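You operate a simulated robot arm through the tools that you are given. There is no shell and no other tool. Be economical: measure what you need, move in short steps, check, and stop when the job is done.

Carry out the task below with a simulated robot arm. There is one attempt and no reset: what you move stays moved.

TASK
Stir the yellow-band cup in the stirrer for 20 s, then put it back on the green mat.
Fine: head down and guard shut while it runs, till no streak shows; head up and guard open at the end.
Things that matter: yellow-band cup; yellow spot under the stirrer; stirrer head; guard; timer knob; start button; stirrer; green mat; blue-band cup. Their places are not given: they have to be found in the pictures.

It is judged by the outcome, as a careful person would: the job done as asked, and still so three seconds after it is handed in. It fails if anything else is knocked over, pushed out of place, dropped, spilled or broken.

THE ROBOT
A 7-joint arm with a two-finger parallel gripper, fixed in place. Base frame: the origin is at the foot of the arm, x ahead of it, y to its left, z up; the work surface is at about z = 860. Lengths are in mm, angles in degrees, forces in N, time in s.
With the tool pointing down near the work surface it reaches from about 240 to 680 mm from the base axis. Its first joint turns from -66.0 to 66.0 degrees. Payload 2.4 kg.
Tool frame: the origin (TCP) lies between the finger pads and is the grasp point; the fingertips stand 30 mm ahead of it; z points along the fingers, y is the line along which they close. The gripper opens to 94 mm. The fingers are 28 mm wide and 10 mm thick; the gripper's body (50 by 96 mm) begins 55 mm behind the TCP.
Orientation is that of the tool frame in the base frame, as a unit quaternion [x, y, z, w]. With the fingers straight down and closing along the base's y, the tool's x points along the base's -x, its y along +y and its z along -z.

THE INTERFACE
- The arm moves only by the tool servo_tool. Its arguments are lists of equal length, an entry for each row: "dp": the shift along the tool's x, y, z in mm, a list of three; "turn": the turn, a rotation vector about the tool's x, y, z in degrees, a list of three; "fingers": the gripper command, from -1 (shut) to 1 (fully open), values between in proportion. In form: {"dp": [[tx, ty, tz], ...], "turn": [[rx, ry, rz], ...], "fingers": [fingers, ...]}. A call has 1 to 10 rows; each row is the pose to reach, as a shift and turn from the pose commanded when the call began, along the tool's axes at that moment. A row lasts 0.2 s, in which the tool goes at most 50 mm and 8.6 degrees; a call with a longer step from one row to the next is refused whole, and so is a gripper value outside its range. A pose out of reach is approached as far as the arm can. The call stops where the force on the tool passes 40 N (or 10 N more than at its start, if that is more) or the arm is blocked; 0.2 s more then pass. The fingers move at their own pace (about 153 mm/s each) and stop on an object; they squeeze with about 28 N. The grip force told is the motor's: it shows also when the fingers shut on nothing. Time passes only in rows, and 0.2 s behind the last, so rows that repeat a pose let the fingers close. It gives the time, the measured TCP pose, the force on the tool (base axes), the opening and the grip force at its end, in the units of the frame above (readings bear some noise).
- Cameras (640 x 400 px; columns grow to the right, rows downward): "scene" is fixed at [25.5, 460.5, 1454.5]; the picture's right is [-0.86, -0.52, 0.00], its down [-0.25, 0.42, -0.87] and it looks along [0.45, -0.75, -0.49] (base axes); focal length 302 px, centre (320, 200). "wrist" rides on the gripper at [-37, 0, -58] in the tool frame; the picture's right is [0.00, -1.00, 0.00], its down [0.97, 0.00, -0.24] and it looks along [0.24, 0.00, 0.97] (tool axes); focal length 218 px, centre (320, 200).
- camera(camera): a new picture of that camera. No time passes.
- probe_pixels(camera, pixels): there is no depth. For up to 12 entries [column, row, z] of the newest picture of that camera ("zoom" is the newest enlarged one), the place [x, y] in the base frame at which the ray of that pixel passes the height z, good to about 2 mm. No time passes.
- close_up(camera, box): a new picture of the part [left, top, right, bottom] of that camera's present view, enlarged. No time passes.
- close_job(): hands the job in; it is judged then, once.

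Work in short steps. Measure before you move; look again where a grasp or a placing could have gone wrong, and mend it. You have 80 turns and 46 pictures in all, those below and enlarged ones among them. Open the gripper and draw the arm clear of the work before you hand the job in, unless the task says otherwise; then end with one line.

The tools are called after ">>>" as a command line: name --argument value ..., lists and objects as JSON in quotes. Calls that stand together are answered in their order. servo_tool: Moves the arm, as the interface text tells. Its arguments: {"type":"object","properties":{"dp":{"type":"array"},"turn":{"type":"array"},"fingers":{"type":"array"}},"required":["dp","turn","fingers"]} The other tools are called the same way: camera (camera) takes a picture; probe_pixels (camera, pixels) gives the place at which the rays of pixels pass given heights; close_up (camera, box) takes an enlarged picture of a part of a camera's view; close_job () hands the job in.

At the start:

```text
time_s: 0.0
tool_pos: [410.5, 21.4, 1320.3]
tcp_rot: [0.0, 1.0, 0.0, 0.0]
ft_force: [-0.5, 0.4, -0.8]
opening: 93.9
grasp_force: 0.0
```

scene: 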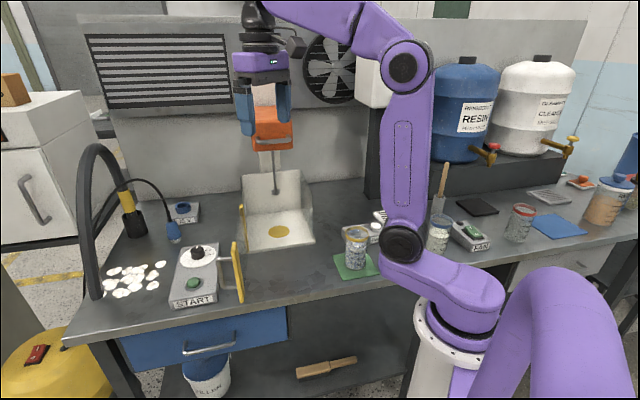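
wrist: 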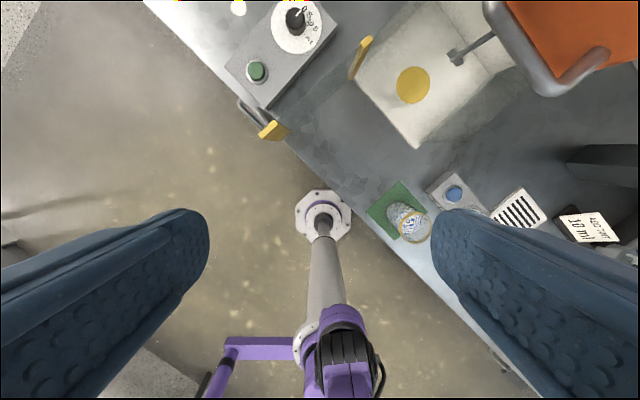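

I start by enlarging the stirrer area and the cup area in the scene view.

>>> close_up --camera "scene" --box '[140, 50, 400, 310]'

>>> close_up --camera "scene" --box '[320, 170, 640, 300]'

>>> close_up --camera "wrist" --box '[200, 0, 640, 260]'

```text
1.54 times, centred on (270, 180) of scene
```

zoom: 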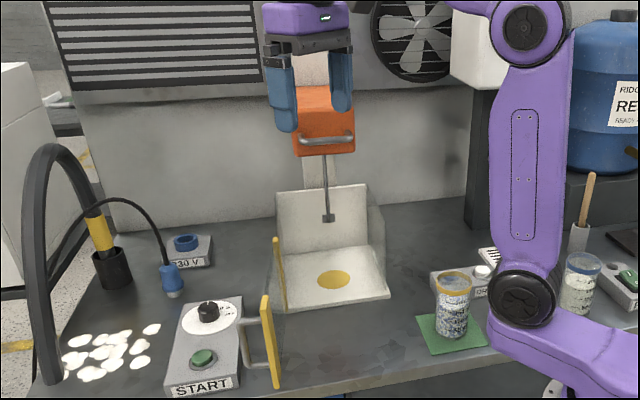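

```text
2.00 times, centred on (480, 235) of scene
```

zoom: 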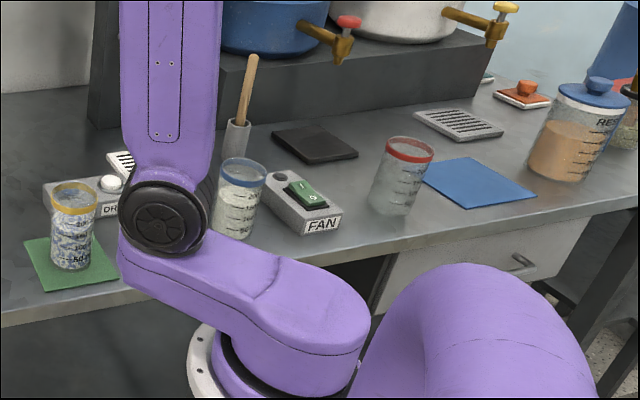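

```text
1.45 times, centred on (420, 130) of wrist
```

zoom: 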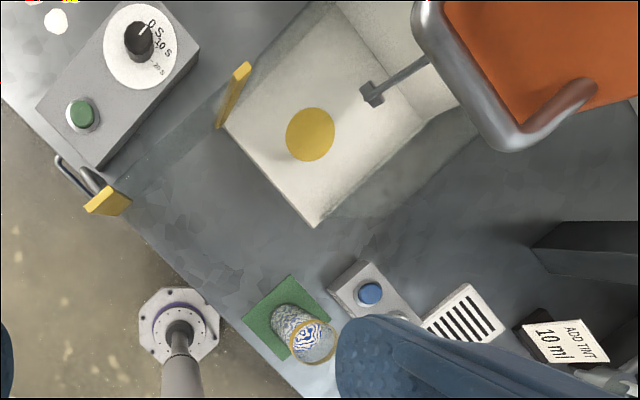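

I measure the key points: yellow spot, guard posts, mat, cups, button, knob, head handle.

>>> camera --camera "wrist"

>>> probe_pixels --camera "scene" --pixels '[[279, 231, 860], [279, 231, 870], [246, 249, 860], [315, 241, 860], [335, 256, 860], [345, 279, 860], [379, 271, 860], [356, 266, 860], [354, 233, 960], [240, 302, 860], [437, 248, 860]]'

>>> probe_pixels --camera "wrist" --pixels '[[413, 85, 860], [413, 85, 870], [417, 148, 860], [353, 75, 860], [404, 180, 860], [367, 210, 860], [256, 72, 910], [256, 72, 890], [295, 18, 910], [272, 130, 960], [361, 50, 960], [417, 229, 960]]'

```text
40 pictures are left
```

wrist: 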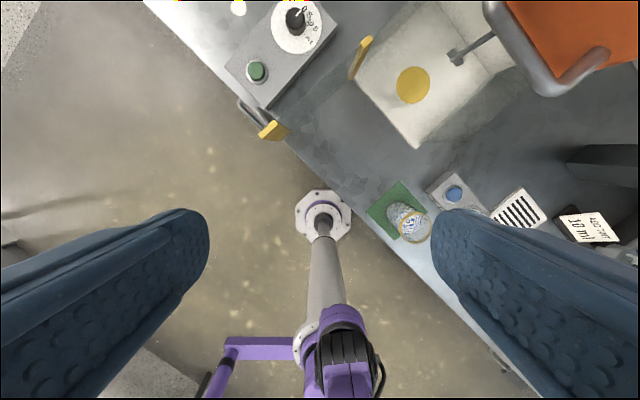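

```text
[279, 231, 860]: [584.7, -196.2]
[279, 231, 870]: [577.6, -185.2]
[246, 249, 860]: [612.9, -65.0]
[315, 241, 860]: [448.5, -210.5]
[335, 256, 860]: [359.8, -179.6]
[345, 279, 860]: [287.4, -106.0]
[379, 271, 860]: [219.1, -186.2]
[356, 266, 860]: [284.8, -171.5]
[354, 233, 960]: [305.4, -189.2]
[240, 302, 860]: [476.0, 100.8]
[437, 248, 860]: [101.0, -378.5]
```

```text
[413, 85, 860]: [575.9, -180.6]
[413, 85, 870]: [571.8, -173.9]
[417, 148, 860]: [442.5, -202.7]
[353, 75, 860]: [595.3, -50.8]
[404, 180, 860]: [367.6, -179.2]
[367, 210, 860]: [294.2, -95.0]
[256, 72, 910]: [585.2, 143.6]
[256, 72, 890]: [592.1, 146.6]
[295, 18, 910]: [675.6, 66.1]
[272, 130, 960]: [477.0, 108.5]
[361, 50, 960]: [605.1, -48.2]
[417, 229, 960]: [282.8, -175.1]
```

The rough map: spot near (565,-165), open guard from the hinge post (~(603,-50)) to a free edge (~(476,105)), timer box near (620,110). I move nearer to the timer box for a better view.

>>> servo_tool --dp '[[-25, 10, 30], [-50, 20, 60], [-75, 30, 90], [-100, 40, 120], [-100, 40, 120]]' --turn '[[0, 0, 0], [0, 0, 0], [0, 0, 0], [0, 0, 0], [0, 0, 0]]' --fingers '[1, 1, 1, 1, 1]'

>>> camera --camera "wrist"

```text
time_s: 1.2
tool_pos: [511.3, 60.3, 1200.5]
tcp_rot: [0.0, 1.0, 0.0, 0.0]
ft_force: [0.2, -0.1, 0.4]
opening: 94.1
grasp_force: 0.0
```

```text
39 pictures are left
```

wrist: 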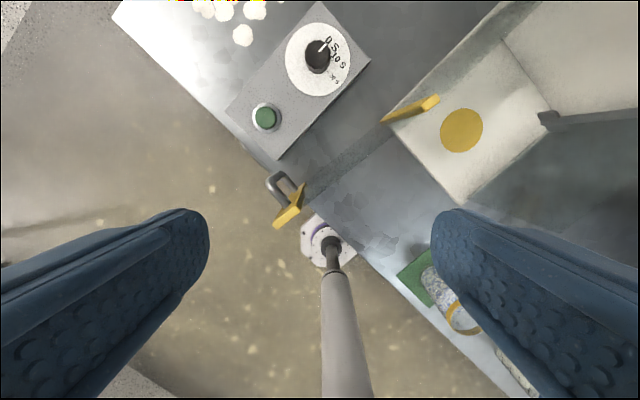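

>>> close_up --camera "wrist" --box '[220, 0, 380, 100]'

>>> probe_pixels --camera "wrist" --pixels '[[461, 130, 860], [461, 130, 870], [265, 117, 890], [265, 117, 910], [320, 58, 910], [289, 208, 860], [289, 208, 960], [410, 108, 860], [410, 108, 960], [460, 204, 860], [460, 204, 870]]'

>>> close_up --camera "scene" --box '[160, 190, 300, 310]'

```text
4.00 times, centred on (300, 50) of wrist
```

zoom: 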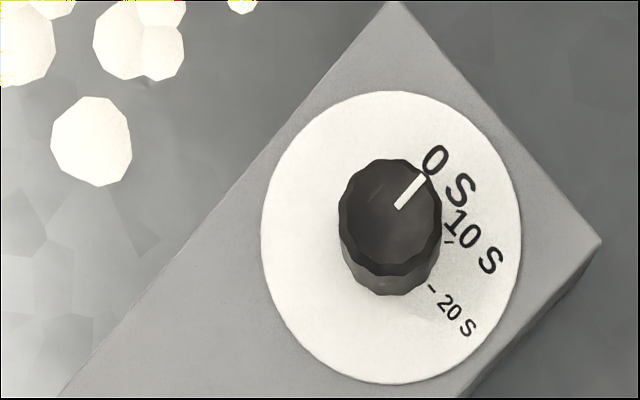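

```text
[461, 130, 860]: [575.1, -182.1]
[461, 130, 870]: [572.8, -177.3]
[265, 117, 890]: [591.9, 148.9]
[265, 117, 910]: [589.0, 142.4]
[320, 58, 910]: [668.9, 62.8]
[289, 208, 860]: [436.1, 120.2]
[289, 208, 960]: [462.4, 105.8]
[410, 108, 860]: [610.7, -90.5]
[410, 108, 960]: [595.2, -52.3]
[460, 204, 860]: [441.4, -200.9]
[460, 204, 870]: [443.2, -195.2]
```

```text
3.33 times, centred on (230, 250) of scene
```

zoom: 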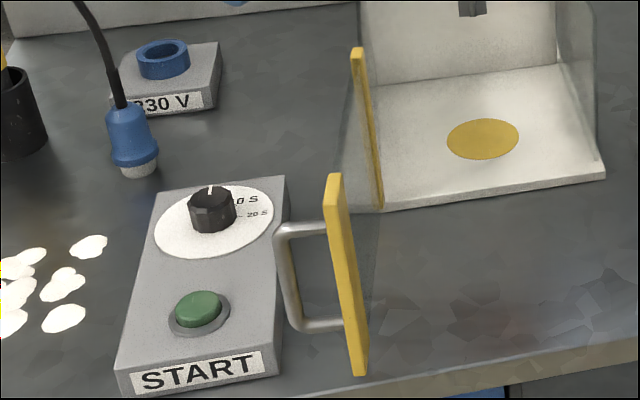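

The dial reads 0 s with 10 s / 20 s marks clockwise. I measure the guard's free-edge strip, handle and hinge heights by comparing the cameras.

>>> probe_pixels --camera "wrist" --pixels '[[304, 187, 860], [304, 187, 880], [280, 222, 1000], [280, 222, 1040], [280, 222, 1080], [270, 182, 960], [270, 182, 1000], [292, 178, 960], [436, 98, 1000], [436, 98, 1040], [384, 120, 880]]'

>>> probe_pixels --camera "scene" --pixels '[[242, 301, 860], [242, 301, 880], [234, 244, 1000], [234, 244, 1040], [234, 244, 1080], [219, 259, 960], [219, 259, 1000], [224, 287, 900], [242, 205, 1000], [242, 205, 1040], [249, 251, 880]]'

>>> close_up --camera "wrist" --box '[240, 80, 460, 240]'

```text
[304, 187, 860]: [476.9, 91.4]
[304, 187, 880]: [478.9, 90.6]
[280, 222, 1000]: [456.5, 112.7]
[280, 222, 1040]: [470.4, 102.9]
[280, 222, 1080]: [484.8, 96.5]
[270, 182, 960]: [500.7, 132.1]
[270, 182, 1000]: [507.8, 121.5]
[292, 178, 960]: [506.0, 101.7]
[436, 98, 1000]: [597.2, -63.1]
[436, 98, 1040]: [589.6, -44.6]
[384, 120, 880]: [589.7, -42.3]
```

```text
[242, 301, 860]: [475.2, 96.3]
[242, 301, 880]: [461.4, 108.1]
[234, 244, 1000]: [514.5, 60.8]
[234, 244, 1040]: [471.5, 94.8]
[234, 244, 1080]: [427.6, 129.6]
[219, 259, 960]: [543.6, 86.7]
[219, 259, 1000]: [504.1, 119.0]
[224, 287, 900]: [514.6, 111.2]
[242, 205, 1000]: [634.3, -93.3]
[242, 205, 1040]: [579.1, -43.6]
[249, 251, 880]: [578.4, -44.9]
```

```text
2.50 times, centred on (350, 160) of wrist
```

zoom: 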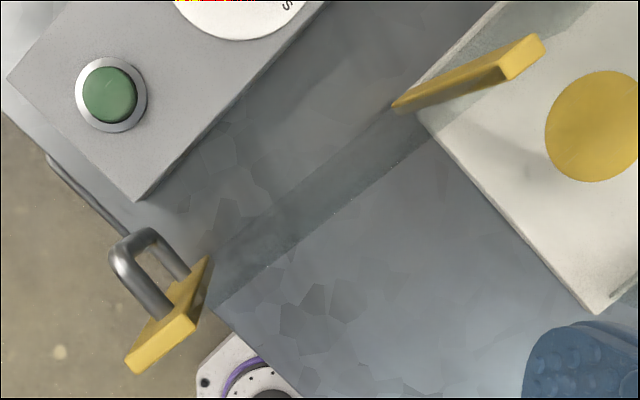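

Guard strip is at (472,97), z 865–1040, hinge (588,-45), handle bar at about (505,120), z 910–1000. Now I move above the mat to see the cup and get an unobstructed scene view of the head.

>>> servo_tool --dp '[[35, -30, 0], [70, -60, 0], [105, -90, 0], [140, -120, 0], [175, -150, 0], [211, -170, 0], [211, -170, 0]]' --turn '[[0, 0, 0], [0, 0, 0], [0, 0, 0], [0, 0, 0], [0, 0, 0], [0, 0, 0], [0, 0, 0]]' --fingers '[1, 1, 1, 1, 1, 1, 1]'

>>> camera --camera "wrist"

>>> camera --camera "scene"

```text
time_s: 2.8
tool_pos: [298.3, -110.3, 1197.9]
tcp_rot: [0.0, 1.0, 0.0, 0.0]
ft_force: [1.4, -0.8, 0.1]
opening: 94.1
grasp_force: 0.1
```

```text
35 pictures are left
```

wrist: 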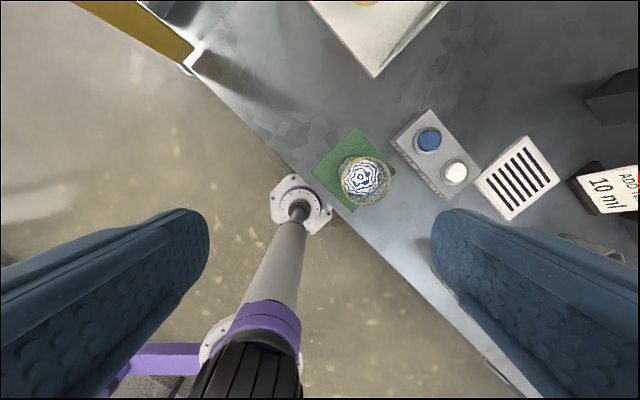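

```text
34 pictures are left
```

scene: 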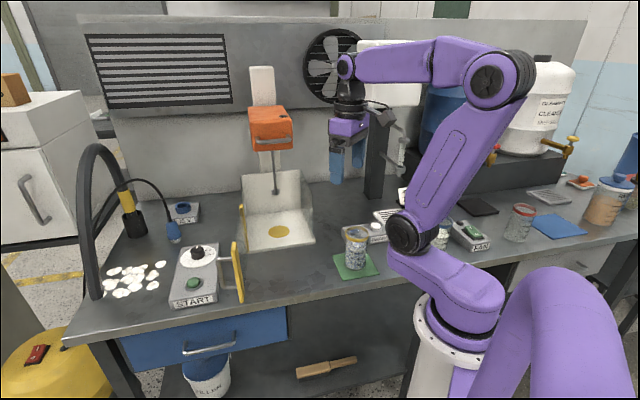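

>>> close_up --camera "scene" --box '[220, 55, 340, 130]'

>>> close_up --camera "wrist" --box '[300, 110, 420, 230]'

>>> probe_pixels --camera "wrist" --pixels '[[340, 181, 960], [391, 178, 960], [366, 180, 960], [366, 180, 940], [352, 127, 860], [312, 173, 860], [396, 170, 860], [355, 212, 860], [374, 77, 860], [374, 77, 870], [343, 175, 860]]'

>>> probe_pixels --camera "scene" --pixels '[[275, 191, 960], [275, 191, 980], [275, 191, 1000], [273, 150, 1080], [273, 150, 1100], [273, 150, 1120], [272, 142, 1120], [272, 142, 1150], [249, 107, 1200], [342, 233, 960], [369, 235, 960], [356, 267, 860]]'

```text
5.33 times, centred on (280, 92) of scene
```

zoom: 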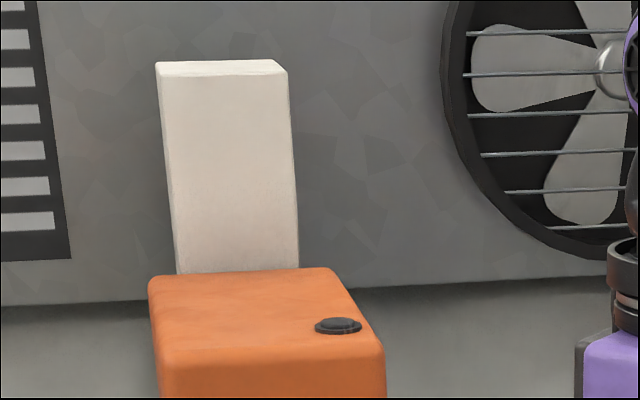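

```text
3.33 times, centred on (360, 170) of wrist
```

zoom: 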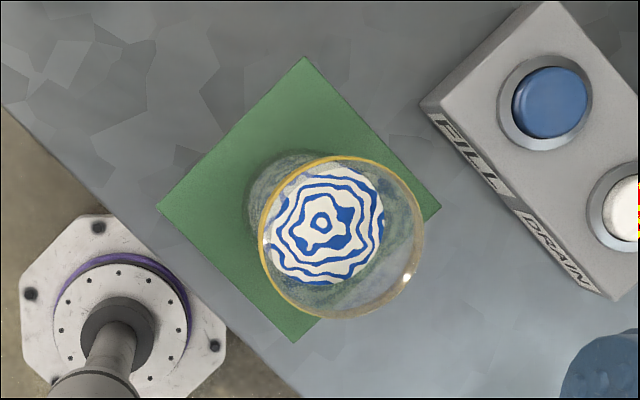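

```text
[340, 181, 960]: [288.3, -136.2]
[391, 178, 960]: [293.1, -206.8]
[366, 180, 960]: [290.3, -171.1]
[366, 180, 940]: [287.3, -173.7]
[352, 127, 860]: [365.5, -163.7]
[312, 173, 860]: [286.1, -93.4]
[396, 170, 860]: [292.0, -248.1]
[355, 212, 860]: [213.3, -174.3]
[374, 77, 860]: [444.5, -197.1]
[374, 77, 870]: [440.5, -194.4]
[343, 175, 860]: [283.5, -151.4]
```

```text
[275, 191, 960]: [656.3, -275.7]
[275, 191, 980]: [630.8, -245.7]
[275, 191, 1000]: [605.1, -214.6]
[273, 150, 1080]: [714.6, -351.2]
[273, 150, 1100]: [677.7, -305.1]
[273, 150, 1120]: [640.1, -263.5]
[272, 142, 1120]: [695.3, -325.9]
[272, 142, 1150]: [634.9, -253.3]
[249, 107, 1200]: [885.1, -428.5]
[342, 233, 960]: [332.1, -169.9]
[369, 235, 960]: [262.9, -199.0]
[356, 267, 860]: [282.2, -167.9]
```

Cup centre ≈ (287,-170) with rim near z 962; the rod tip is near z 1025 above the spot, so the cup must go in from the front with a tilted tool. I turn the tool (yaw, then tilt) in free air to test reach.

>>> servo_tool --dp '[[0, 0, 0], [0, 0, 0], [0, 0, 0], [0, 0, 0], [0, 0, 0], [0, 0, 0], [0, 0, 0], [0, 0, 0], [0, 0, 0], [0, 0, 0]]' --turn '[[0, 0, 8.5], [0, 0, 17], [0, 0, 25.5], [0, 0, 34], [0, 0, 42.5], [0, 0, 51], [0, 0, 59.5], [0, 0, 68], [0, 0, 76.5], [0, 0, 85]]' --fingers '[1, 1, 1, 1, 1, 1, 1, 1, 1, 1]'

>>> servo_tool --dp '[[0, 0, 0], [0, 0, 0], [0, 0, 0], [0, 0, 0], [0, 0, 0], [0, 0, 0], [0, 0, 0], [0, 0, 0], [0, 0, 0], [0, 0, 0]]' --turn '[[0, -7, 0], [0, -14, 0], [0, -21, 0], [0, -28, 0], [0, -35, 0], [0, -42, 0], [0, -49, 0], [0, -56, 0], [0, -62, 0], [0, -62, 0]]' --fingers '[1, 1, 1, 1, 1, 1, 1, 1, 1, 1]'

```text
time_s: 5.0
tool_pos: [299.6, -109.4, 1200.2]
tcp_rot: [0.677, 0.736, -0.001, -0.001]
ft_force: [0.0, -0.6, -0.3]
opening: 94.0
grasp_force: 0.0
```

```text
time_s: 7.2
tool_pos: [301.9, -109.0, 1200.4]
tcp_rot: [0.578, 0.632, -0.348, 0.381]
ft_force: [0.4, 0.1, 0.0]
opening: 93.9
grasp_force: 0.0
```

Pose reached (pointing −y, 62° tilt). I descend to a pre-grasp point about 100 mm short of the cup, near (279,-75,977), and look.

>>> servo_tool --dp '[[43, -4, 14.5], [86, -8, 29], [128, -12, 43.5], [171, -16, 58], [214, -20, 72.4], [214, -20, 72.4]]' --turn '[[0, 0, 0], [0, 0, 0], [0, 0, 0], [0, 0, 0], [0, 0, 0], [0, 0, 0]]' --fingers '[1, 1, 1, 1, 1, 1]'

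>>> camera --camera "wrist"

```text
time_s: 8.6
tool_pos: [297.1, -77.7, 1001.6]
tcp_rot: [0.579, 0.632, -0.349, 0.378]
ft_force: [0.3, 0.1, 0.1]
opening: 94.1
grasp_force: 0.1
out of reach, approached as far as the arm can: row 4, 5, 6
```

```text
31 pictures are left
```

wrist: 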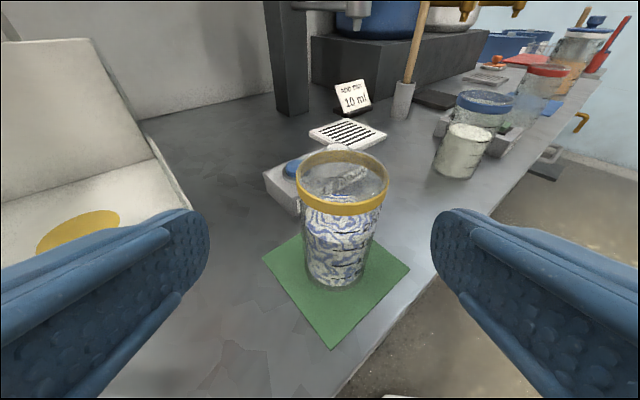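

The pre-grasp was slightly out of reach, so I yaw 14° more (flange further from the base) and measure the Fill box and cup in this view.

>>> probe_pixels --camera "wrist" --pixels '[[264, 178, 890], [264, 178, 900], [300, 214, 860], [337, 289, 860], [342, 210, 960], [329, 347, 860], [262, 258, 860], [410, 267, 860], [302, 175, 960], [386, 186, 960]]'

>>> servo_tool --dp '[[0, 0, 0], [0, 0, 0], [0, 0, 0]]' --turn '[[6.2, 0, 3.3], [12.4, 0, 6.6], [12.4, 0, 6.6]]' --fingers '[1, 1, 1]'

```text
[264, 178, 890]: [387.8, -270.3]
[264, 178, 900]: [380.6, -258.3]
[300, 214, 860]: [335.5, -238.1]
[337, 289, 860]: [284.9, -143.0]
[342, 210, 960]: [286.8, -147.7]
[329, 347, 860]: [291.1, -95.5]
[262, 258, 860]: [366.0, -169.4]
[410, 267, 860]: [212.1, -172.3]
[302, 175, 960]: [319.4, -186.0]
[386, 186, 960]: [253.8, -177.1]
```

```text
time_s: 9.4
tool_pos: [297.6, -77.3, 1003.6]
tcp_rot: [0.652, 0.556, -0.392, 0.334]
ft_force: [-0.3, -0.7, 0.8]
opening: 94.1
grasp_force: 0.0
```

>>> servo_tool --dp '[[13, 2, 15], [25, 4, 31], [25, 4, 31]]' --turn '[[0, 0, 0], [0, 0, 0], [0, 0, 0]]' --fingers '[1, 1, 1]'

>>> camera --camera "wrist"

```text
time_s: 10.2
tool_pos: [300.1, -91.7, 968.3]
tcp_rot: [0.652, 0.556, -0.392, 0.334]
ft_force: [0.0, 0.5, 0.1]
opening: 94.0
grasp_force: 0.1
```

```text
30 pictures are left
```

wrist: 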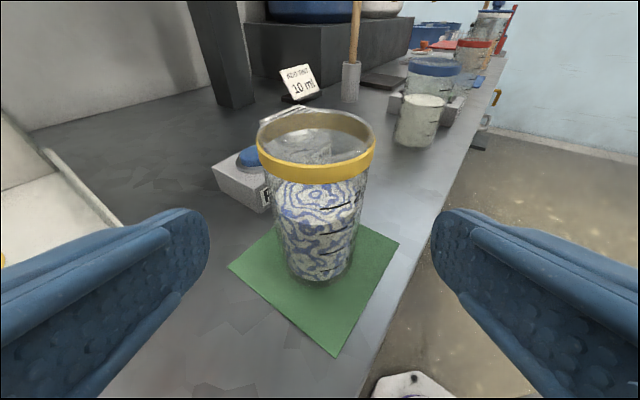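

Reach is good and the cup (col ~318) is centred between the fingers (mid 320). Advance 80 mm along the tool and close.

>>> servo_tool --dp '[[0, 0, 27], [0, 0, 54], [0, 0, 80], [0, 0, 80]]' --turn '[[0, 0, 0], [0, 0, 0], [0, 0, 0], [0, 0, 0]]' --fingers '[1, 1, 1, 1]'

>>> servo_tool --dp '[[0, 0, 0], [0, 0, 0], [0, 0, 0], [0, 0, 0]]' --turn '[[0, 0, 0], [0, 0, 0], [0, 0, 0], [0, 0, 0]]' --fingers '[0.5, 0, -1, -1]'

>>> camera --camera "wrist"

```text
time_s: 11.2
tool_pos: [298.2, -165.8, 938.9]
tcp_rot: [0.651, 0.558, -0.392, 0.333]
ft_force: [-0.3, -0.2, 1.0]
opening: 93.9
grasp_force: 0.1
out of reach, approached as far as the arm can: row 1, 2, 3, 4
```

```text
time_s: 12.2
tool_pos: [297.3, -165.7, 939.2]
tcp_rot: [0.652, 0.556, -0.394, 0.332]
ft_force: [-0.3, -0.5, -0.2]
opening: 65.6
grasp_force: 28.0
```

```text
29 pictures are left
```

wrist: 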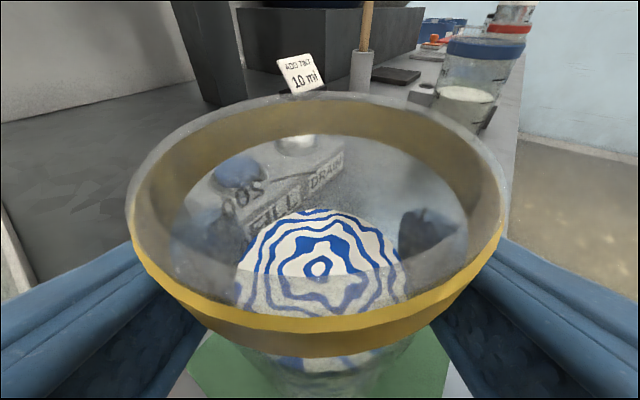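

Cup gripped (65.6 mm, 28 N). Lift straight up 60 mm gently.

>>> servo_tool --dp '[[-9, 0, -5], [-26, 0, -14], [-44, 0, -23], [-57, 0, -30], [-57, 0, -30]]' --turn '[[0, 0, 0], [0, 0, 0], [0, 0, 0], [0, 0, 0], [0, 0, 0]]' --fingers '[-1, -1, -1, -1, -1]'

>>> camera --camera "scene"

```text
time_s: 13.4
tool_pos: [297.5, -166.0, 1003.9]
tcp_rot: [0.652, 0.556, -0.391, 0.334]
ft_force: [0.0, -0.7, -1.9]
opening: 65.5
grasp_force: 27.8
```

```text
28 pictures are left
```

scene: 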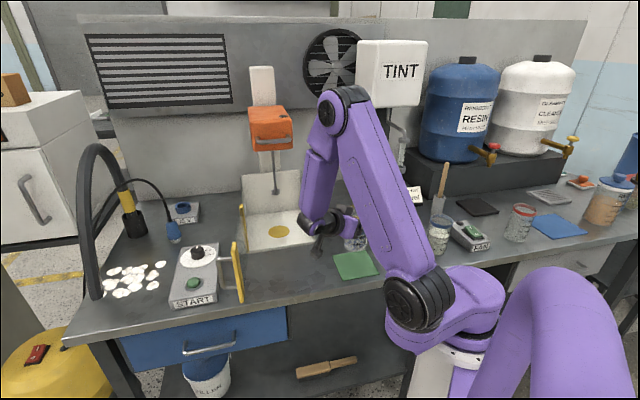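

Cup is lifted clear. I carry it to a point in front of the stirrer, (464,-74,1000), yawing the tool to face into the stirrer.

>>> servo_tool --dp '[[7.3, 18.7, -12.7], [14.6, 37.4, -25.4], [21.9, 56.2, -38], [29.2, 75, -50.7], [36.5, 93.6, -63.4], [43.7, 112.4, -76], [51, 131, -88.8], [58.3, 149.8, -101.5], [58.3, 149.8, -101.5]]' --turn '[[-6.1, 0, -3.25], [-12.25, 0, -6.5], [-18.4, 0, -9.75], [-24.5, 0, -13], [-30.6, 0, -16.25], [-36.75, 0, -19.5], [-42.9, 0, -22.75], [-49, 0, -26], [-49, 0, -26]]' --fingers '[-1, -1, -1, -1, -1, -1, -1, -1, -1]'

>>> camera --camera "wrist"

>>> camera --camera "scene"

```text
time_s: 15.4
tool_pos: [465.5, -73.6, 999.3]
tcp_rot: [0.318, 0.796, -0.19, 0.478]
ft_force: [-1.6, -0.2, -1.7]
opening: 65.2
grasp_force: 28.0
```

```text
27 pictures are left
```

wrist: 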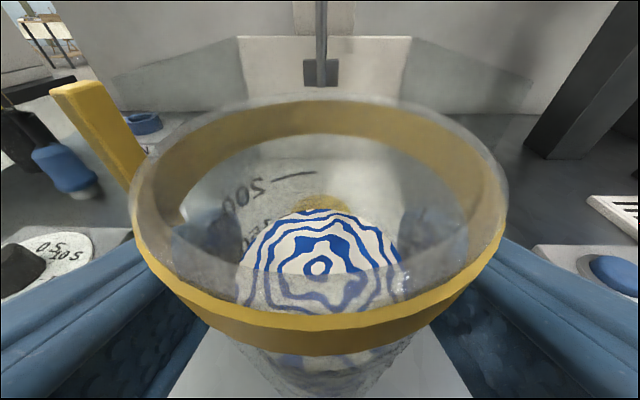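

```text
26 pictures are left
```

scene: 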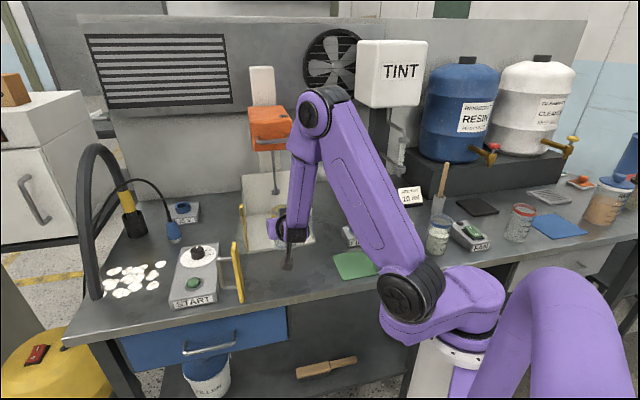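

Rod (col 320) and the back wall are centred ahead. I probe the rod tip at candidate heights to compare with the spot position.

>>> probe_pixels --camera "wrist" --pixels '[[320, 87, 1010], [320, 87, 1020], [320, 87, 1030], [320, 60, 1030], [322, 197, 870], [238, 40, 1000], [411, 38, 1000]]'

>>> probe_pixels --camera "scene" --pixels '[[275, 194, 1010], [275, 194, 1020], [275, 194, 1030]]'

```text
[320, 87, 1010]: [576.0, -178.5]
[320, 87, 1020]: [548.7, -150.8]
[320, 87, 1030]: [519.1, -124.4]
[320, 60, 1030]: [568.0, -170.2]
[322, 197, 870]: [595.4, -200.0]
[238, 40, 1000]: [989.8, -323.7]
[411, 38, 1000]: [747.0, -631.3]
```

```text
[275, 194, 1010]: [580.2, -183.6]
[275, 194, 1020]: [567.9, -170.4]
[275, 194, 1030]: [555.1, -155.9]
```

Rod ≈ (575,-178), tip ≈ z 1012; spot (573,-177). I lower to z 962, then go straight in 145 mm.

>>> servo_tool --dp '[[32.6, 0, 17.4], [19, 0, 43], [5.3, 0, 68.6], [-8.3, 0, 94.2], [-22, -0.5, 119.7], [-35.6, -1, 145.3], [-35.6, -1, 145.3]]' --turn '[[0, 0, 0], [0, 0, 0], [0, 0, 0], [0, 0, 0], [0, 0, 0], [0, 0, 0], [0, 0, 0]]' --fingers '[-1, -1, -1, -1, -1, -1, -1]'

>>> camera --camera "wrist"

>>> close_up --camera "scene" --box '[200, 140, 360, 270]'

```text
time_s: 17.0
tool_pos: [567.2, -173.1, 964.0]
tcp_rot: [0.319, 0.796, -0.191, 0.478]
ft_force: [0.1, 0.5, -2.4]
opening: 65.7
grasp_force: 27.5
out of reach, approached as far as the arm can: row 1
```

```text
25 pictures are left
```

wrist: 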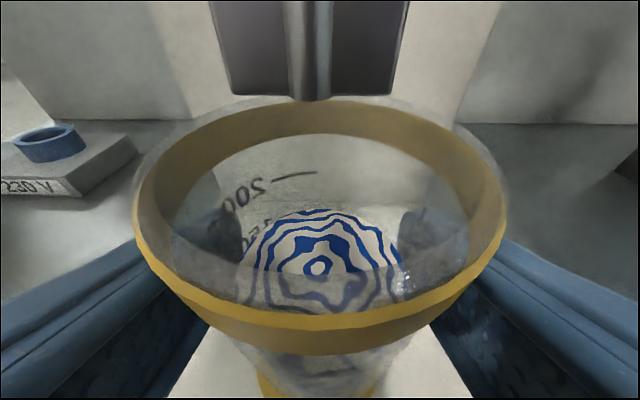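

```text
3.08 times, centred on (280, 205) of scene
```

zoom: 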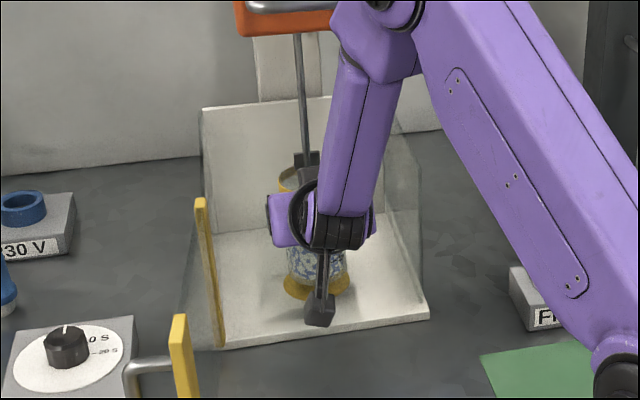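

>>> probe_pixels --camera "wrist" --pixels '[[309, 97, 1010], [309, 97, 1015], [318, 267, 930], [258, 395, 870], [385, 395, 870], [318, 305, 985], [318, 100, 990]]'

>>> probe_pixels --camera "zoom" --pixels '[[283, 280, 870], [352, 275, 870], [313, 297, 870], [306, 165, 1010]]'

```text
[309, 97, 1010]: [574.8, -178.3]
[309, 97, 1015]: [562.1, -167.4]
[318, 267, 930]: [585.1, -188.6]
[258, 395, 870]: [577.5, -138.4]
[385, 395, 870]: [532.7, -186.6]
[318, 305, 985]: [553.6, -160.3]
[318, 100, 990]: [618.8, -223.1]
```

```text
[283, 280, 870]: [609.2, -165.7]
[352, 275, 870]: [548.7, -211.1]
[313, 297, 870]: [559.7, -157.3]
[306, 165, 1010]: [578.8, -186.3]
```

Cup axis ≈ (575,-181), rod ≈ (575,-178), spot ≈ (573,-177). I back off 3 mm and lower in small steps, watching the vertical force.

>>> servo_tool --dp '[[1.4, 0, -2.6], [3.6, 0, -1.5], [5.8, 0, -0.3], [5.8, 0, -0.3]]' --turn '[[0, 0, 0], [0, 0, 0], [0, 0, 0], [0, 0, 0]]' --fingers '[-1, -1, -1, -1]'

>>> servo_tool --dp '[[1.8, 0, 0.9], [3.5, 0, 1.9], [3.5, 0, 1.9]]' --turn '[[0, 0, 0], [0, 0, 0], [0, 0, 0]]' --fingers '[-1, -1, -1]'

>>> servo_tool --dp '[[1.8, 0, 0.9], [1.8, 0, 0.9]]' --turn '[[0, 0, 0], [0, 0, 0]]' --fingers '[-1, -1]'

```text
time_s: 18.0
tool_pos: [566.9, -171.4, 957.5]
tcp_rot: [0.318, 0.796, -0.191, 0.478]
ft_force: [-0.8, 0.4, -2.3]
opening: 65.4
grasp_force: 27.9
```

```text
time_s: 18.8
tool_pos: [566.6, -171.3, 954.6]
tcp_rot: [0.319, 0.796, -0.191, 0.478]
ft_force: [0.6, -0.3, -2.6]
opening: 65.3
grasp_force: 28.6
```

```text
time_s: 19.4
tool_pos: [566.2, -172.3, 951.5]
tcp_rot: [0.319, 0.796, -0.191, 0.478]
ft_force: [-0.7, -0.4, -2.2]
opening: 65.4
grasp_force: 28.2
```

Still hanging freely (−2.2 N); continue down in 2 mm steps.

>>> servo_tool --dp '[[1.8, 0, 0.9], [1.8, 0, 0.9]]' --turn '[[0, 0, 0], [0, 0, 0]]' --fingers '[-1, -1]'

>>> servo_tool --dp '[[1.8, 0, 0.9], [1.8, 0, 0.9]]' --turn '[[0, 0, 0], [0, 0, 0]]' --fingers '[-1, -1]'

```text
time_s: 20.0
tool_pos: [567.1, -171.9, 950.3]
tcp_rot: [0.319, 0.795, -0.191, 0.479]
ft_force: [-0.5, 0.5, -2.3]
opening: 65.1
grasp_force: 27.8
```

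```text
time_s: 20.6
tool_pos: [568.2, -172.9, 948.6]
tcp_rot: [0.318, 0.796, -0.191, 0.478]
ft_force: [-0.2, 0.8, -2.6]
opening: 65.3
grasp_force: 27.6
```

>>> servo_tool --dp '[[1.8, 0, 0.9], [1.8, 0, 0.9]]' --turn '[[0, 0, 0], [0, 0, 0]]' --fingers '[-1, -1]'

>>> servo_tool --dp '[[1.8, 0, 0.9], [1.8, 0, 0.9]]' --turn '[[0, 0, 0], [0, 0, 0]]' --fingers '[-1, -1]'

>>> close_up --camera "scene" --box '[235, 170, 325, 250]'

```text
time_s: 21.2
tool_pos: [567.3, -174.4, 946.3]
tcp_rot: [0.318, 0.795, -0.19, 0.481]
ft_force: [-0.7, 0.7, 8.5]
opening: 65.5
grasp_force: 27.7
```

```text
time_s: 21.8
tool_pos: [567.9, -174.1, 945.7]
tcp_rot: [0.318, 0.793, -0.192, 0.482]
ft_force: [-1.1, 0.6, 23.8]
opening: 65.4
grasp_force: 27.5
```

```text
5.00 times, centred on (280, 210) of scene
```

zoom: 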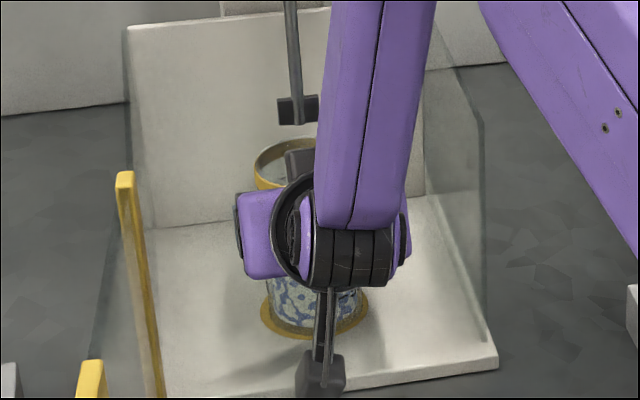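

Contact (24 N), the yellow spot shows evenly round the cup's base. Relieve 2 mm, open and back straight out horizontally.

>>> servo_tool --dp '[[-2, 0, -1], [-2, 0, -1], [-2, 0, -1], [-2, 0, -1]]' --turn '[[0, 0, 0], [0, 0, 0], [0, 0, 0], [0, 0, 0]]' --fingers '[-1, 0.6, 1, 1]'

>>> servo_tool --dp '[[9, 0, -17.6], [23, 0, -44], [42, 0, -79], [66, 0, -123], [84, 0, -159], [84, 0, -159]]' --turn '[[0, 0, 0], [0, 0, 0], [0, 0, 0], [0, 0, 0], [0, 0, 0], [0, 0, 0]]' --fingers '[1, 1, 1, 1, 1, 1]'

>>> camera --camera "wrist"

```text
time_s: 22.8
tool_pos: [567.2, -172.4, 945.4]
tcp_rot: [0.319, 0.796, -0.192, 0.478]
ft_force: [-0.1, -0.3, 0.8]
opening: 93.9
grasp_force: 0.1
```

```text
refused: row 4 steps farther than a row can; nothing moved
```

```text
22 pictures are left
```

wrist: 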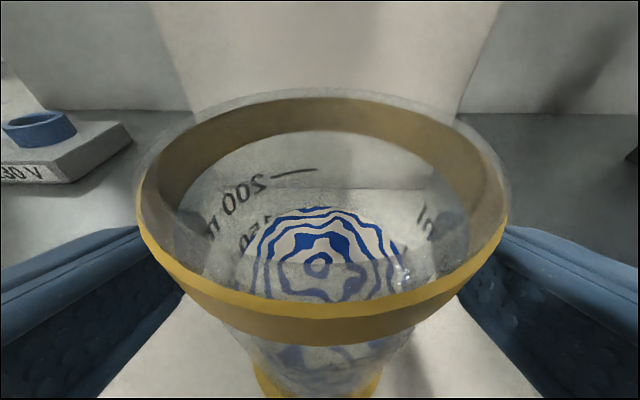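

Cup stands free. Retreat in smaller steps.

>>> servo_tool --dp '[[9, 0, -17.6], [23, 0, -44], [37, 0, -70], [56, 0, -105], [75, 0, -141], [84, 0, -159], [84, 0, -159]]' --turn '[[0, 0, 0], [0, 0, 0], [0, 0, 0], [0, 0, 0], [0, 0, 0], [0, 0, 0], [0, 0, 0]]' --fingers '[1, 1, 1, 1, 1, 1, 1]'

>>> camera --camera "wrist"

>>> close_up --camera "scene" --box '[220, 60, 330, 260]'

```text
time_s: 24.4
tool_pos: [461.3, -46.3, 968.6]
tcp_rot: [0.317, 0.798, -0.196, 0.474]
ft_force: [-0.2, 0.9, -0.6]
opening: 94.0
grasp_force: 0.0
out of reach, approached as far as the arm can: row 4, 5, 6, 7
```

```text
21 pictures are left
```

wrist: 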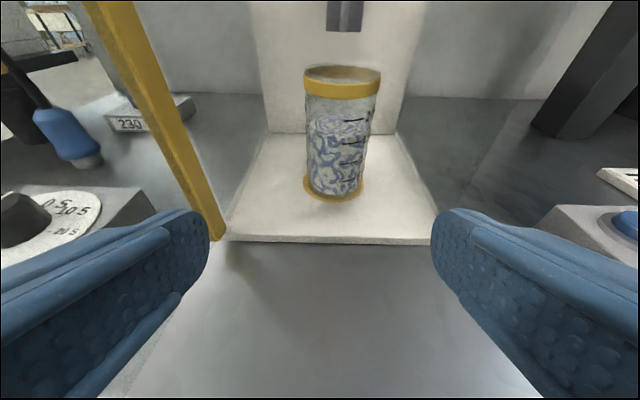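

```text
2.00 times, centred on (275, 160) of scene
```

zoom: 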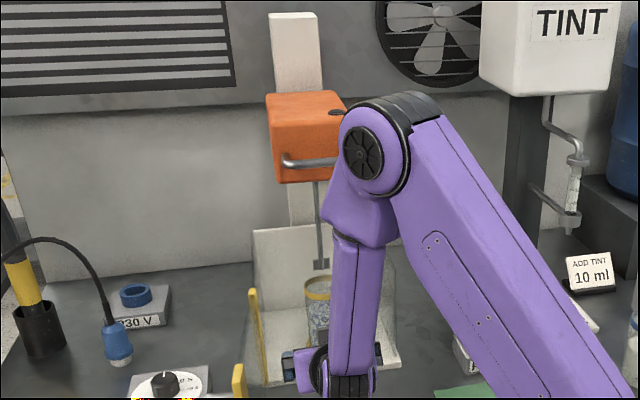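

Cup is well on the spot. Next the head: I rise to z≈1200 in front of it and level the tool to look at its handle.

>>> servo_tool --dp '[[-31, -2, -23], [-62, -3, -46], [-94, -5, -69], [-125, -7, -92], [-156, -8, -115], [-187, -10, -138], [-187, -10, -138]]' --turn '[[0, -4.7, 0], [0, -9.4, 0], [0, -14, 0], [0, -18.7, 0], [0, -23.4, 0], [0, -28, 0], [0, -28, 0]]' --fingers '[1, 1, 1, 1, 1, 1, 1]'

>>> camera --camera "wrist"

```text
time_s: 26.0
tool_pos: [427.1, -30.5, 1199.4]
tcp_rot: [0.264, 0.656, -0.264, 0.657]
ft_force: [-0.8, 0.8, 0.2]
opening: 93.8
grasp_force: 0.0
```

```text
19 pictures are left
```

wrist: 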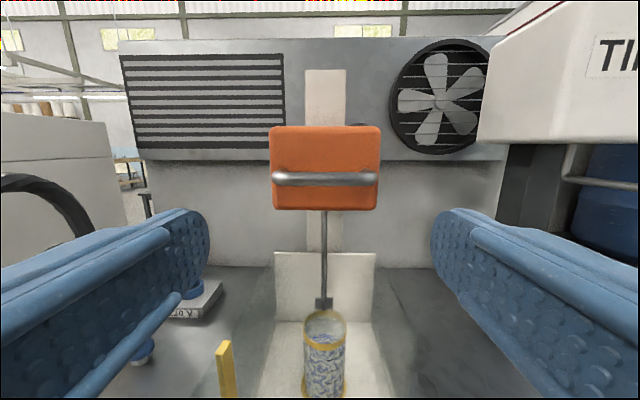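

>>> probe_pixels --camera "wrist" --pixels '[[325, 179, 1220], [325, 179, 1210], [325, 179, 1205], [325, 179, 1200], [325, 210, 1170], [325, 210, 1160], [325, 127, 1240], [274, 179, 1205], [377, 179, 1205]]'

>>> close_up --camera "scene" --box '[230, 90, 310, 170]'

>>> probe_pixels --camera "scene" --pixels '[[271, 141, 1190], [271, 141, 1200], [271, 141, 1205], [271, 141, 1210], [271, 141, 1220]]'

```text
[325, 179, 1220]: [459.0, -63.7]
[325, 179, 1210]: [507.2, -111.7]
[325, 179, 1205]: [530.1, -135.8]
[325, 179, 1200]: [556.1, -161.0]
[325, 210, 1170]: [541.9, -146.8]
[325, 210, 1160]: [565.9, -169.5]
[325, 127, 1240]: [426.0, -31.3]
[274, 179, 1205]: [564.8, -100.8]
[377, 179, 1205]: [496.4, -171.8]
```

```text
5.00 times, centred on (270, 130) of scene
```

zoom: 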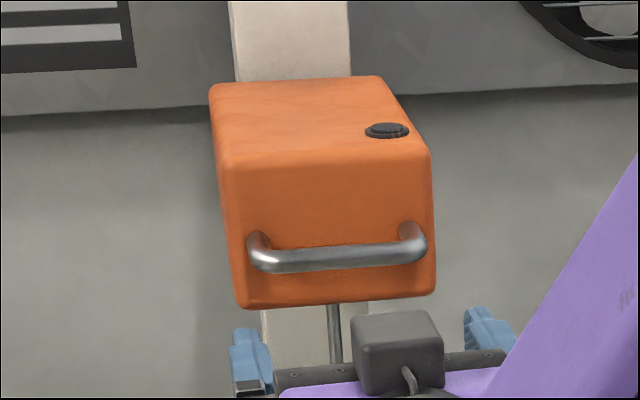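

```text
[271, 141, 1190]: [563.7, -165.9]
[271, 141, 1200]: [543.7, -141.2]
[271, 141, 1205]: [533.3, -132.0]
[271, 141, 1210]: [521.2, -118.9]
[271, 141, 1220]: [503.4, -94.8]
```

Handle bar ≈ (532,-134,1204), ~100 mm wide, gap to the head small. I roll the tool 90° so the fingers close vertically on it, with opening ~50 mm.

>>> servo_tool --dp '[[0, 0, 0], [0, 0, 0], [0, 0, 0], [0, 0, 0], [0, 0, 0], [0, 0, 0], [0, 0, 0], [0, 0, 0], [0, 0, 0], [0, 0, 0]]' --turn '[[0, 0, 8.5], [0, 0, 17], [0, 0, 25.5], [0, 0, 34], [0, 0, 42.5], [0, 0, 51], [0, 0, 59.5], [0, 0, 68], [0, 0, 76.5], [0, 0, 85]]' --fingers '[0.06, 0.06, 0.06, 0.06, 0.06, 0.06, 0.06, 0.06, 0.06, 0.06]'

>>> servo_tool --dp '[[0, 0, 0], [0, 0, 0]]' --turn '[[0, 0, 5], [0, 0, 5]]' --fingers '[0.06, 0.06]'

>>> camera --camera "wrist"

```text
time_s: 28.2
tool_pos: [307.9, -75.4, 1324.5]
tcp_rot: [0.632, 0.326, 0.232, 0.664]
ft_force: [-0.1, 1.4, 1.2]
opening: 50.0
grasp_force: 0.1
out of reach, approached as far as the arm can: row 3, 4, 5, 6, 7, 8, 9, 10
```

```text
time_s: 28.8
tool_pos: [296.7, -86.1, 1328.8]
tcp_rot: [0.644, 0.301, 0.258, 0.654]
ft_force: [0.4, 0.3, 0.3]
opening: 49.9
grasp_force: 0.1
out of reach, approached as far as the arm can: row 1, 2
```

```text
17 pictures are left
```

wrist: 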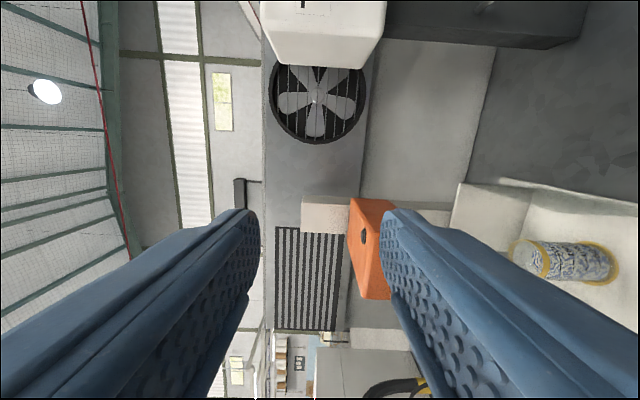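

That roll direction hits a limit, so I undo it; no roll is needed — I can press the handle with shut fingers from above (and from below later).

>>> servo_tool --dp '[[13.7, -12, 5.7], [27.5, -24, 11.5], [41, -36, 17], [55, -48, 23], [69, -60, 28.6], [82, -72, 34], [96, -84, 40], [110, -96, 46], [124, -108, 51.6], [137.5, -120, 57.3]]' --turn '[[0, 0, -8.5], [0, 0, -17], [0, 0, -25.5], [0, 0, -34], [0, 0, -42.5], [0, 0, -51], [0, 0, -59.5], [0, 0, -68], [0, 0, -76.5], [0, 0, -85]]' --fingers '[-1, -1, -1, -1, -1, -1, -1, -1, -1, -1]'

```text
time_s: 31.0
tool_pos: [430.3, -31.0, 1201.8]
tcp_rot: [0.273, 0.656, -0.251, 0.657]
ft_force: [-0.9, -0.8, -0.5]
opening: 0.1
grasp_force: 27.4
out of reach, approached as far as the arm can: row 1, 2, 3
```

Back to the level pose. I go above the handle (TCP ≈ (517,-120,1236)), fingers shut.

>>> servo_tool --dp '[[-33, 0, 2], [-34, -1, 42], [-34, -2, 82], [-34, -3.7, 124], [-34, -3.7, 124]]' --turn '[[0, 0, 0], [0, 0, 0], [0, 0, 0], [0, 0, 0], [0, 0, 0]]' --fingers '[-1, -1, -1, -1, -1]'

>>> camera --camera "wrist"

```text
time_s: 32.2
tool_pos: [516.6, -119.9, 1235.2]
tcp_rot: [0.274, 0.656, -0.25, 0.657]
ft_force: [-22.7, 9.8, -3.0]
opening: 0.2
grasp_force: 28.0
```

```text
16 pictures are left
```

wrist: 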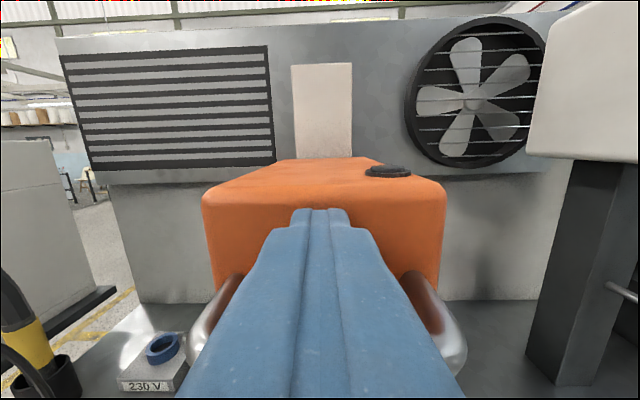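

Fingertips touch the head's face (~24 N); back off 8 mm, then descend onto the bar.

>>> servo_tool --dp '[[0, 0, -8], [0, 0, -8], [8, 0, -8], [16, 0, -8], [16, 0, -8]]' --turn '[[0, 0, 0], [0, 0, 0], [0, 0, 0], [0, 0, 0], [0, 0, 0]]' --fingers '[-1, -1, -1, -1, -1]'

>>> servo_tool --dp '[[8, 0, 0], [16, 0, 0], [24, 0, 0], [32, 0, 0], [40, 0, 0], [40, 0, 0]]' --turn '[[0, 0, 0], [0, 0, 0], [0, 0, 0], [0, 0, 0], [0, 0, 0], [0, 0, 0]]' --fingers '[-1, -1, -1, -1, -1, -1]'

```text
time_s: 33.4
tool_pos: [511.9, -113.5, 1218.8]
tcp_rot: [0.274, 0.656, -0.25, 0.657]
ft_force: [0.0, 0.6, -0.2]
opening: 0.0
grasp_force: 28.6
```

```text
time_s: 34.8
tool_pos: [511.8, -113.4, 1178.7]
tcp_rot: [0.275, 0.656, -0.25, 0.657]
ft_force: [-1.0, -1.3, 0.8]
opening: 0.1
grasp_force: 27.7
```

>>> camera --camera "wrist"

```text
15 pictures are left
```

wrist: 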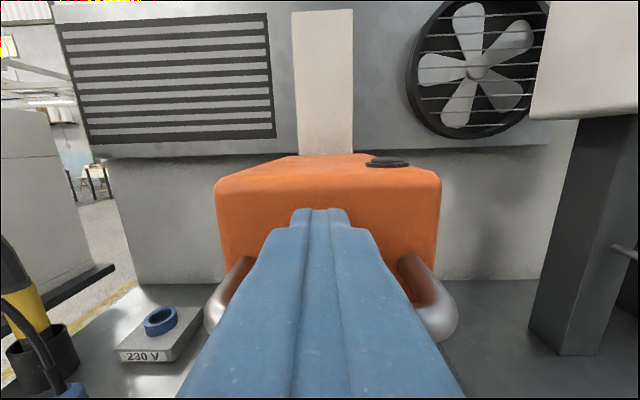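

The head follows the fingers down easily. Continue down another 80 mm.

>>> servo_tool --dp '[[8, 0, 0], [16, 0, 0], [24, 0, 0], [32, 0, 0], [40, 0, 0], [48, 0, 0], [56, 0, 0], [64, 0, 0], [64, 0, 0]]' --turn '[[0, 0, 0], [0, 0, 0], [0, 0, 0], [0, 0, 0], [0, 0, 0], [0, 0, 0], [0, 0, 0], [0, 0, 0], [0, 0, 0]]' --fingers '[-1, -1, -1, -1, -1, -1, -1, -1, -1]'

>>> servo_tool --dp '[[6, 0, 0], [12, 0, 0], [18, 0, 0], [24, 0, 0], [24, 0, 0]]' --turn '[[0, 0, 0], [0, 0, 0], [0, 0, 0], [0, 0, 0], [0, 0, 0]]' --fingers '[-1, -1, -1, -1, -1]'

>>> close_up --camera "scene" --box '[220, 80, 340, 260]'

```text
time_s: 36.8
tool_pos: [513.6, -110.0, 1115.5]
tcp_rot: [0.275, 0.656, -0.249, 0.658]
ft_force: [0.0, -0.6, -0.1]
opening: 0.1
grasp_force: 28.0
```

```text
time_s: 37.6
tool_pos: [513.3, -111.2, 1105.7]
tcp_rot: [0.275, 0.646, -0.252, 0.666]
ft_force: [-8.3, 3.8, 8.3]
opening: 0.0
grasp_force: 28.2
stopped in row 4: the force on the tool passed its limit (the readings are from after the stop); the commanded pose is now the measured one
```

```text
2.22 times, centred on (280, 170) of scene
```

zoom: 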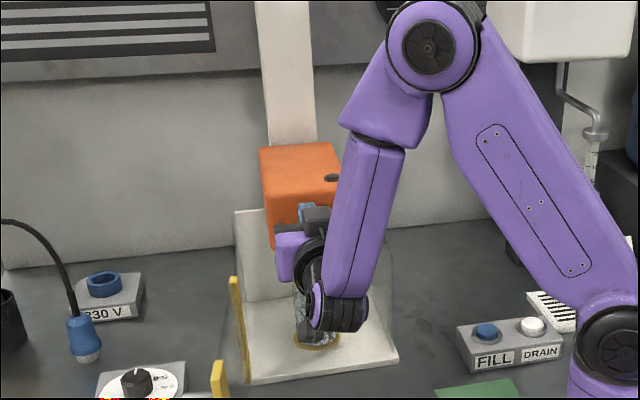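

The head reached its stop (z 1106 at TCP, ~117 mm travel). Back off upward a little, retreat, then check that the head stays down.

>>> servo_tool --dp '[[-10, 0, 0], [-12, 0, -30], [-14, 0, -65], [-20, 0, -105], [-20, 0, -105]]' --turn '[[0, 0, 0], [0, 0, 0], [0, 0, 0], [0, 0, 0], [0, 0, 0]]' --fingers '[-1, -1, -1, -1, -1]'

>>> servo_tool --dp '[[-5, 0, 0], [-10, 0, 0], [-15, 0, 0], [-20, 0, 0], [-25, 0, 0], [-30, 0, 0], [-35, 0, 0], [-40, 0, 0], [-45, 0, 0], [-50, 0, 0]]' --turn '[[0, 8.5, 0], [0, 17, 0], [0, 25.5, 0], [0, 34, 0], [0, 42.5, 0], [0, 51, 0], [0, 59.5, 0], [0, 68, 0], [0, 76.5, 0], [0, 85, 0]]' --fingers '[-1, -1, -1, -1, -1, -1, -1, -1, -1, -1]'

>>> camera --camera "scene"

```text
time_s: 38.8
tool_pos: [436.8, -39.7, 1122.4]
tcp_rot: [0.274, 0.647, -0.251, 0.665]
ft_force: [0.2, -1.4, -0.1]
opening: 0.0
grasp_force: 28.1
```

```text
time_s: 41.0
tool_pos: [435.8, -39.7, 1173.1]
tcp_rot: [0.373, 0.927, 0.002, 0.052]
ft_force: [-0.1, -1.0, 0.4]
opening: 0.1
grasp_force: 28.2
```

```text
13 pictures are left
```

scene: 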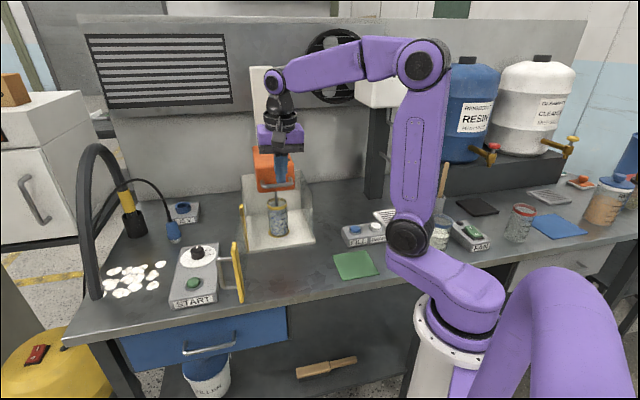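

The head stays down with the rod in the cup. Next the timer knob: straighten the tool to vertical, then move above the knob area (≈(655,65,1050)).

>>> servo_tool --dp '[[0, 0, 0], [0, 0, 0]]' --turn '[[0, 6, 0], [0, 6, 0]]' --fingers '[-1, -1]'

>>> servo_tool --dp '[[-11, 28, 0], [-21, 57, 0], [-32, 85, 0], [-43, 114, 0], [-53, 142, 15], [-64, 171, 45], [-75, 199, 80], [-85.5, 227.4, 113], [-85.5, 227.4, 123]]' --turn '[[0, 0, -6.1], [0, 0, -12.2], [0, 0, -18.3], [0, 0, -24.4], [0, 0, -30.5], [0, 0, -36.6], [0, 0, -42.7], [0, 0, -48.8], [0, 0, -48.8]]' --fingers '[1, 1, 1, 1, 1, 1, 1, 1, 1]'

>>> camera --camera "wrist"

```text
time_s: 41.6
tool_pos: [435.9, -39.5, 1174.6]
tcp_rot: [0.372, 0.928, 0.02, 0.005]
ft_force: [-0.3, -0.5, 0.1]
opening: 0.2
grasp_force: 28.2
```

```text
time_s: 43.6
tool_pos: [657.4, 70.2, 1059.3]
tcp_rot: [-0.046, 0.999, 0.017, 0.012]
ft_force: [-0.2, 0.3, 0.3]
opening: 94.1
grasp_force: 0.1
```

```text
12 pictures are left
```

wrist: 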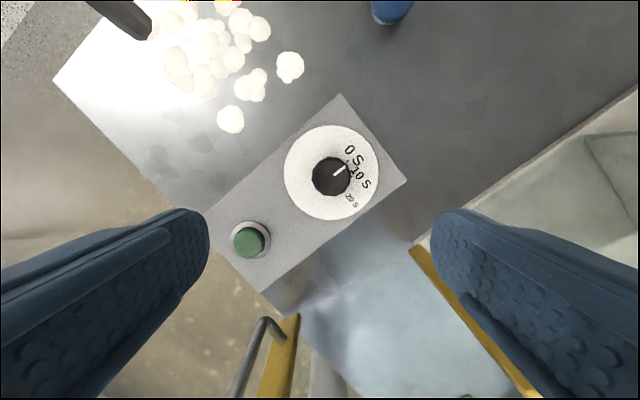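

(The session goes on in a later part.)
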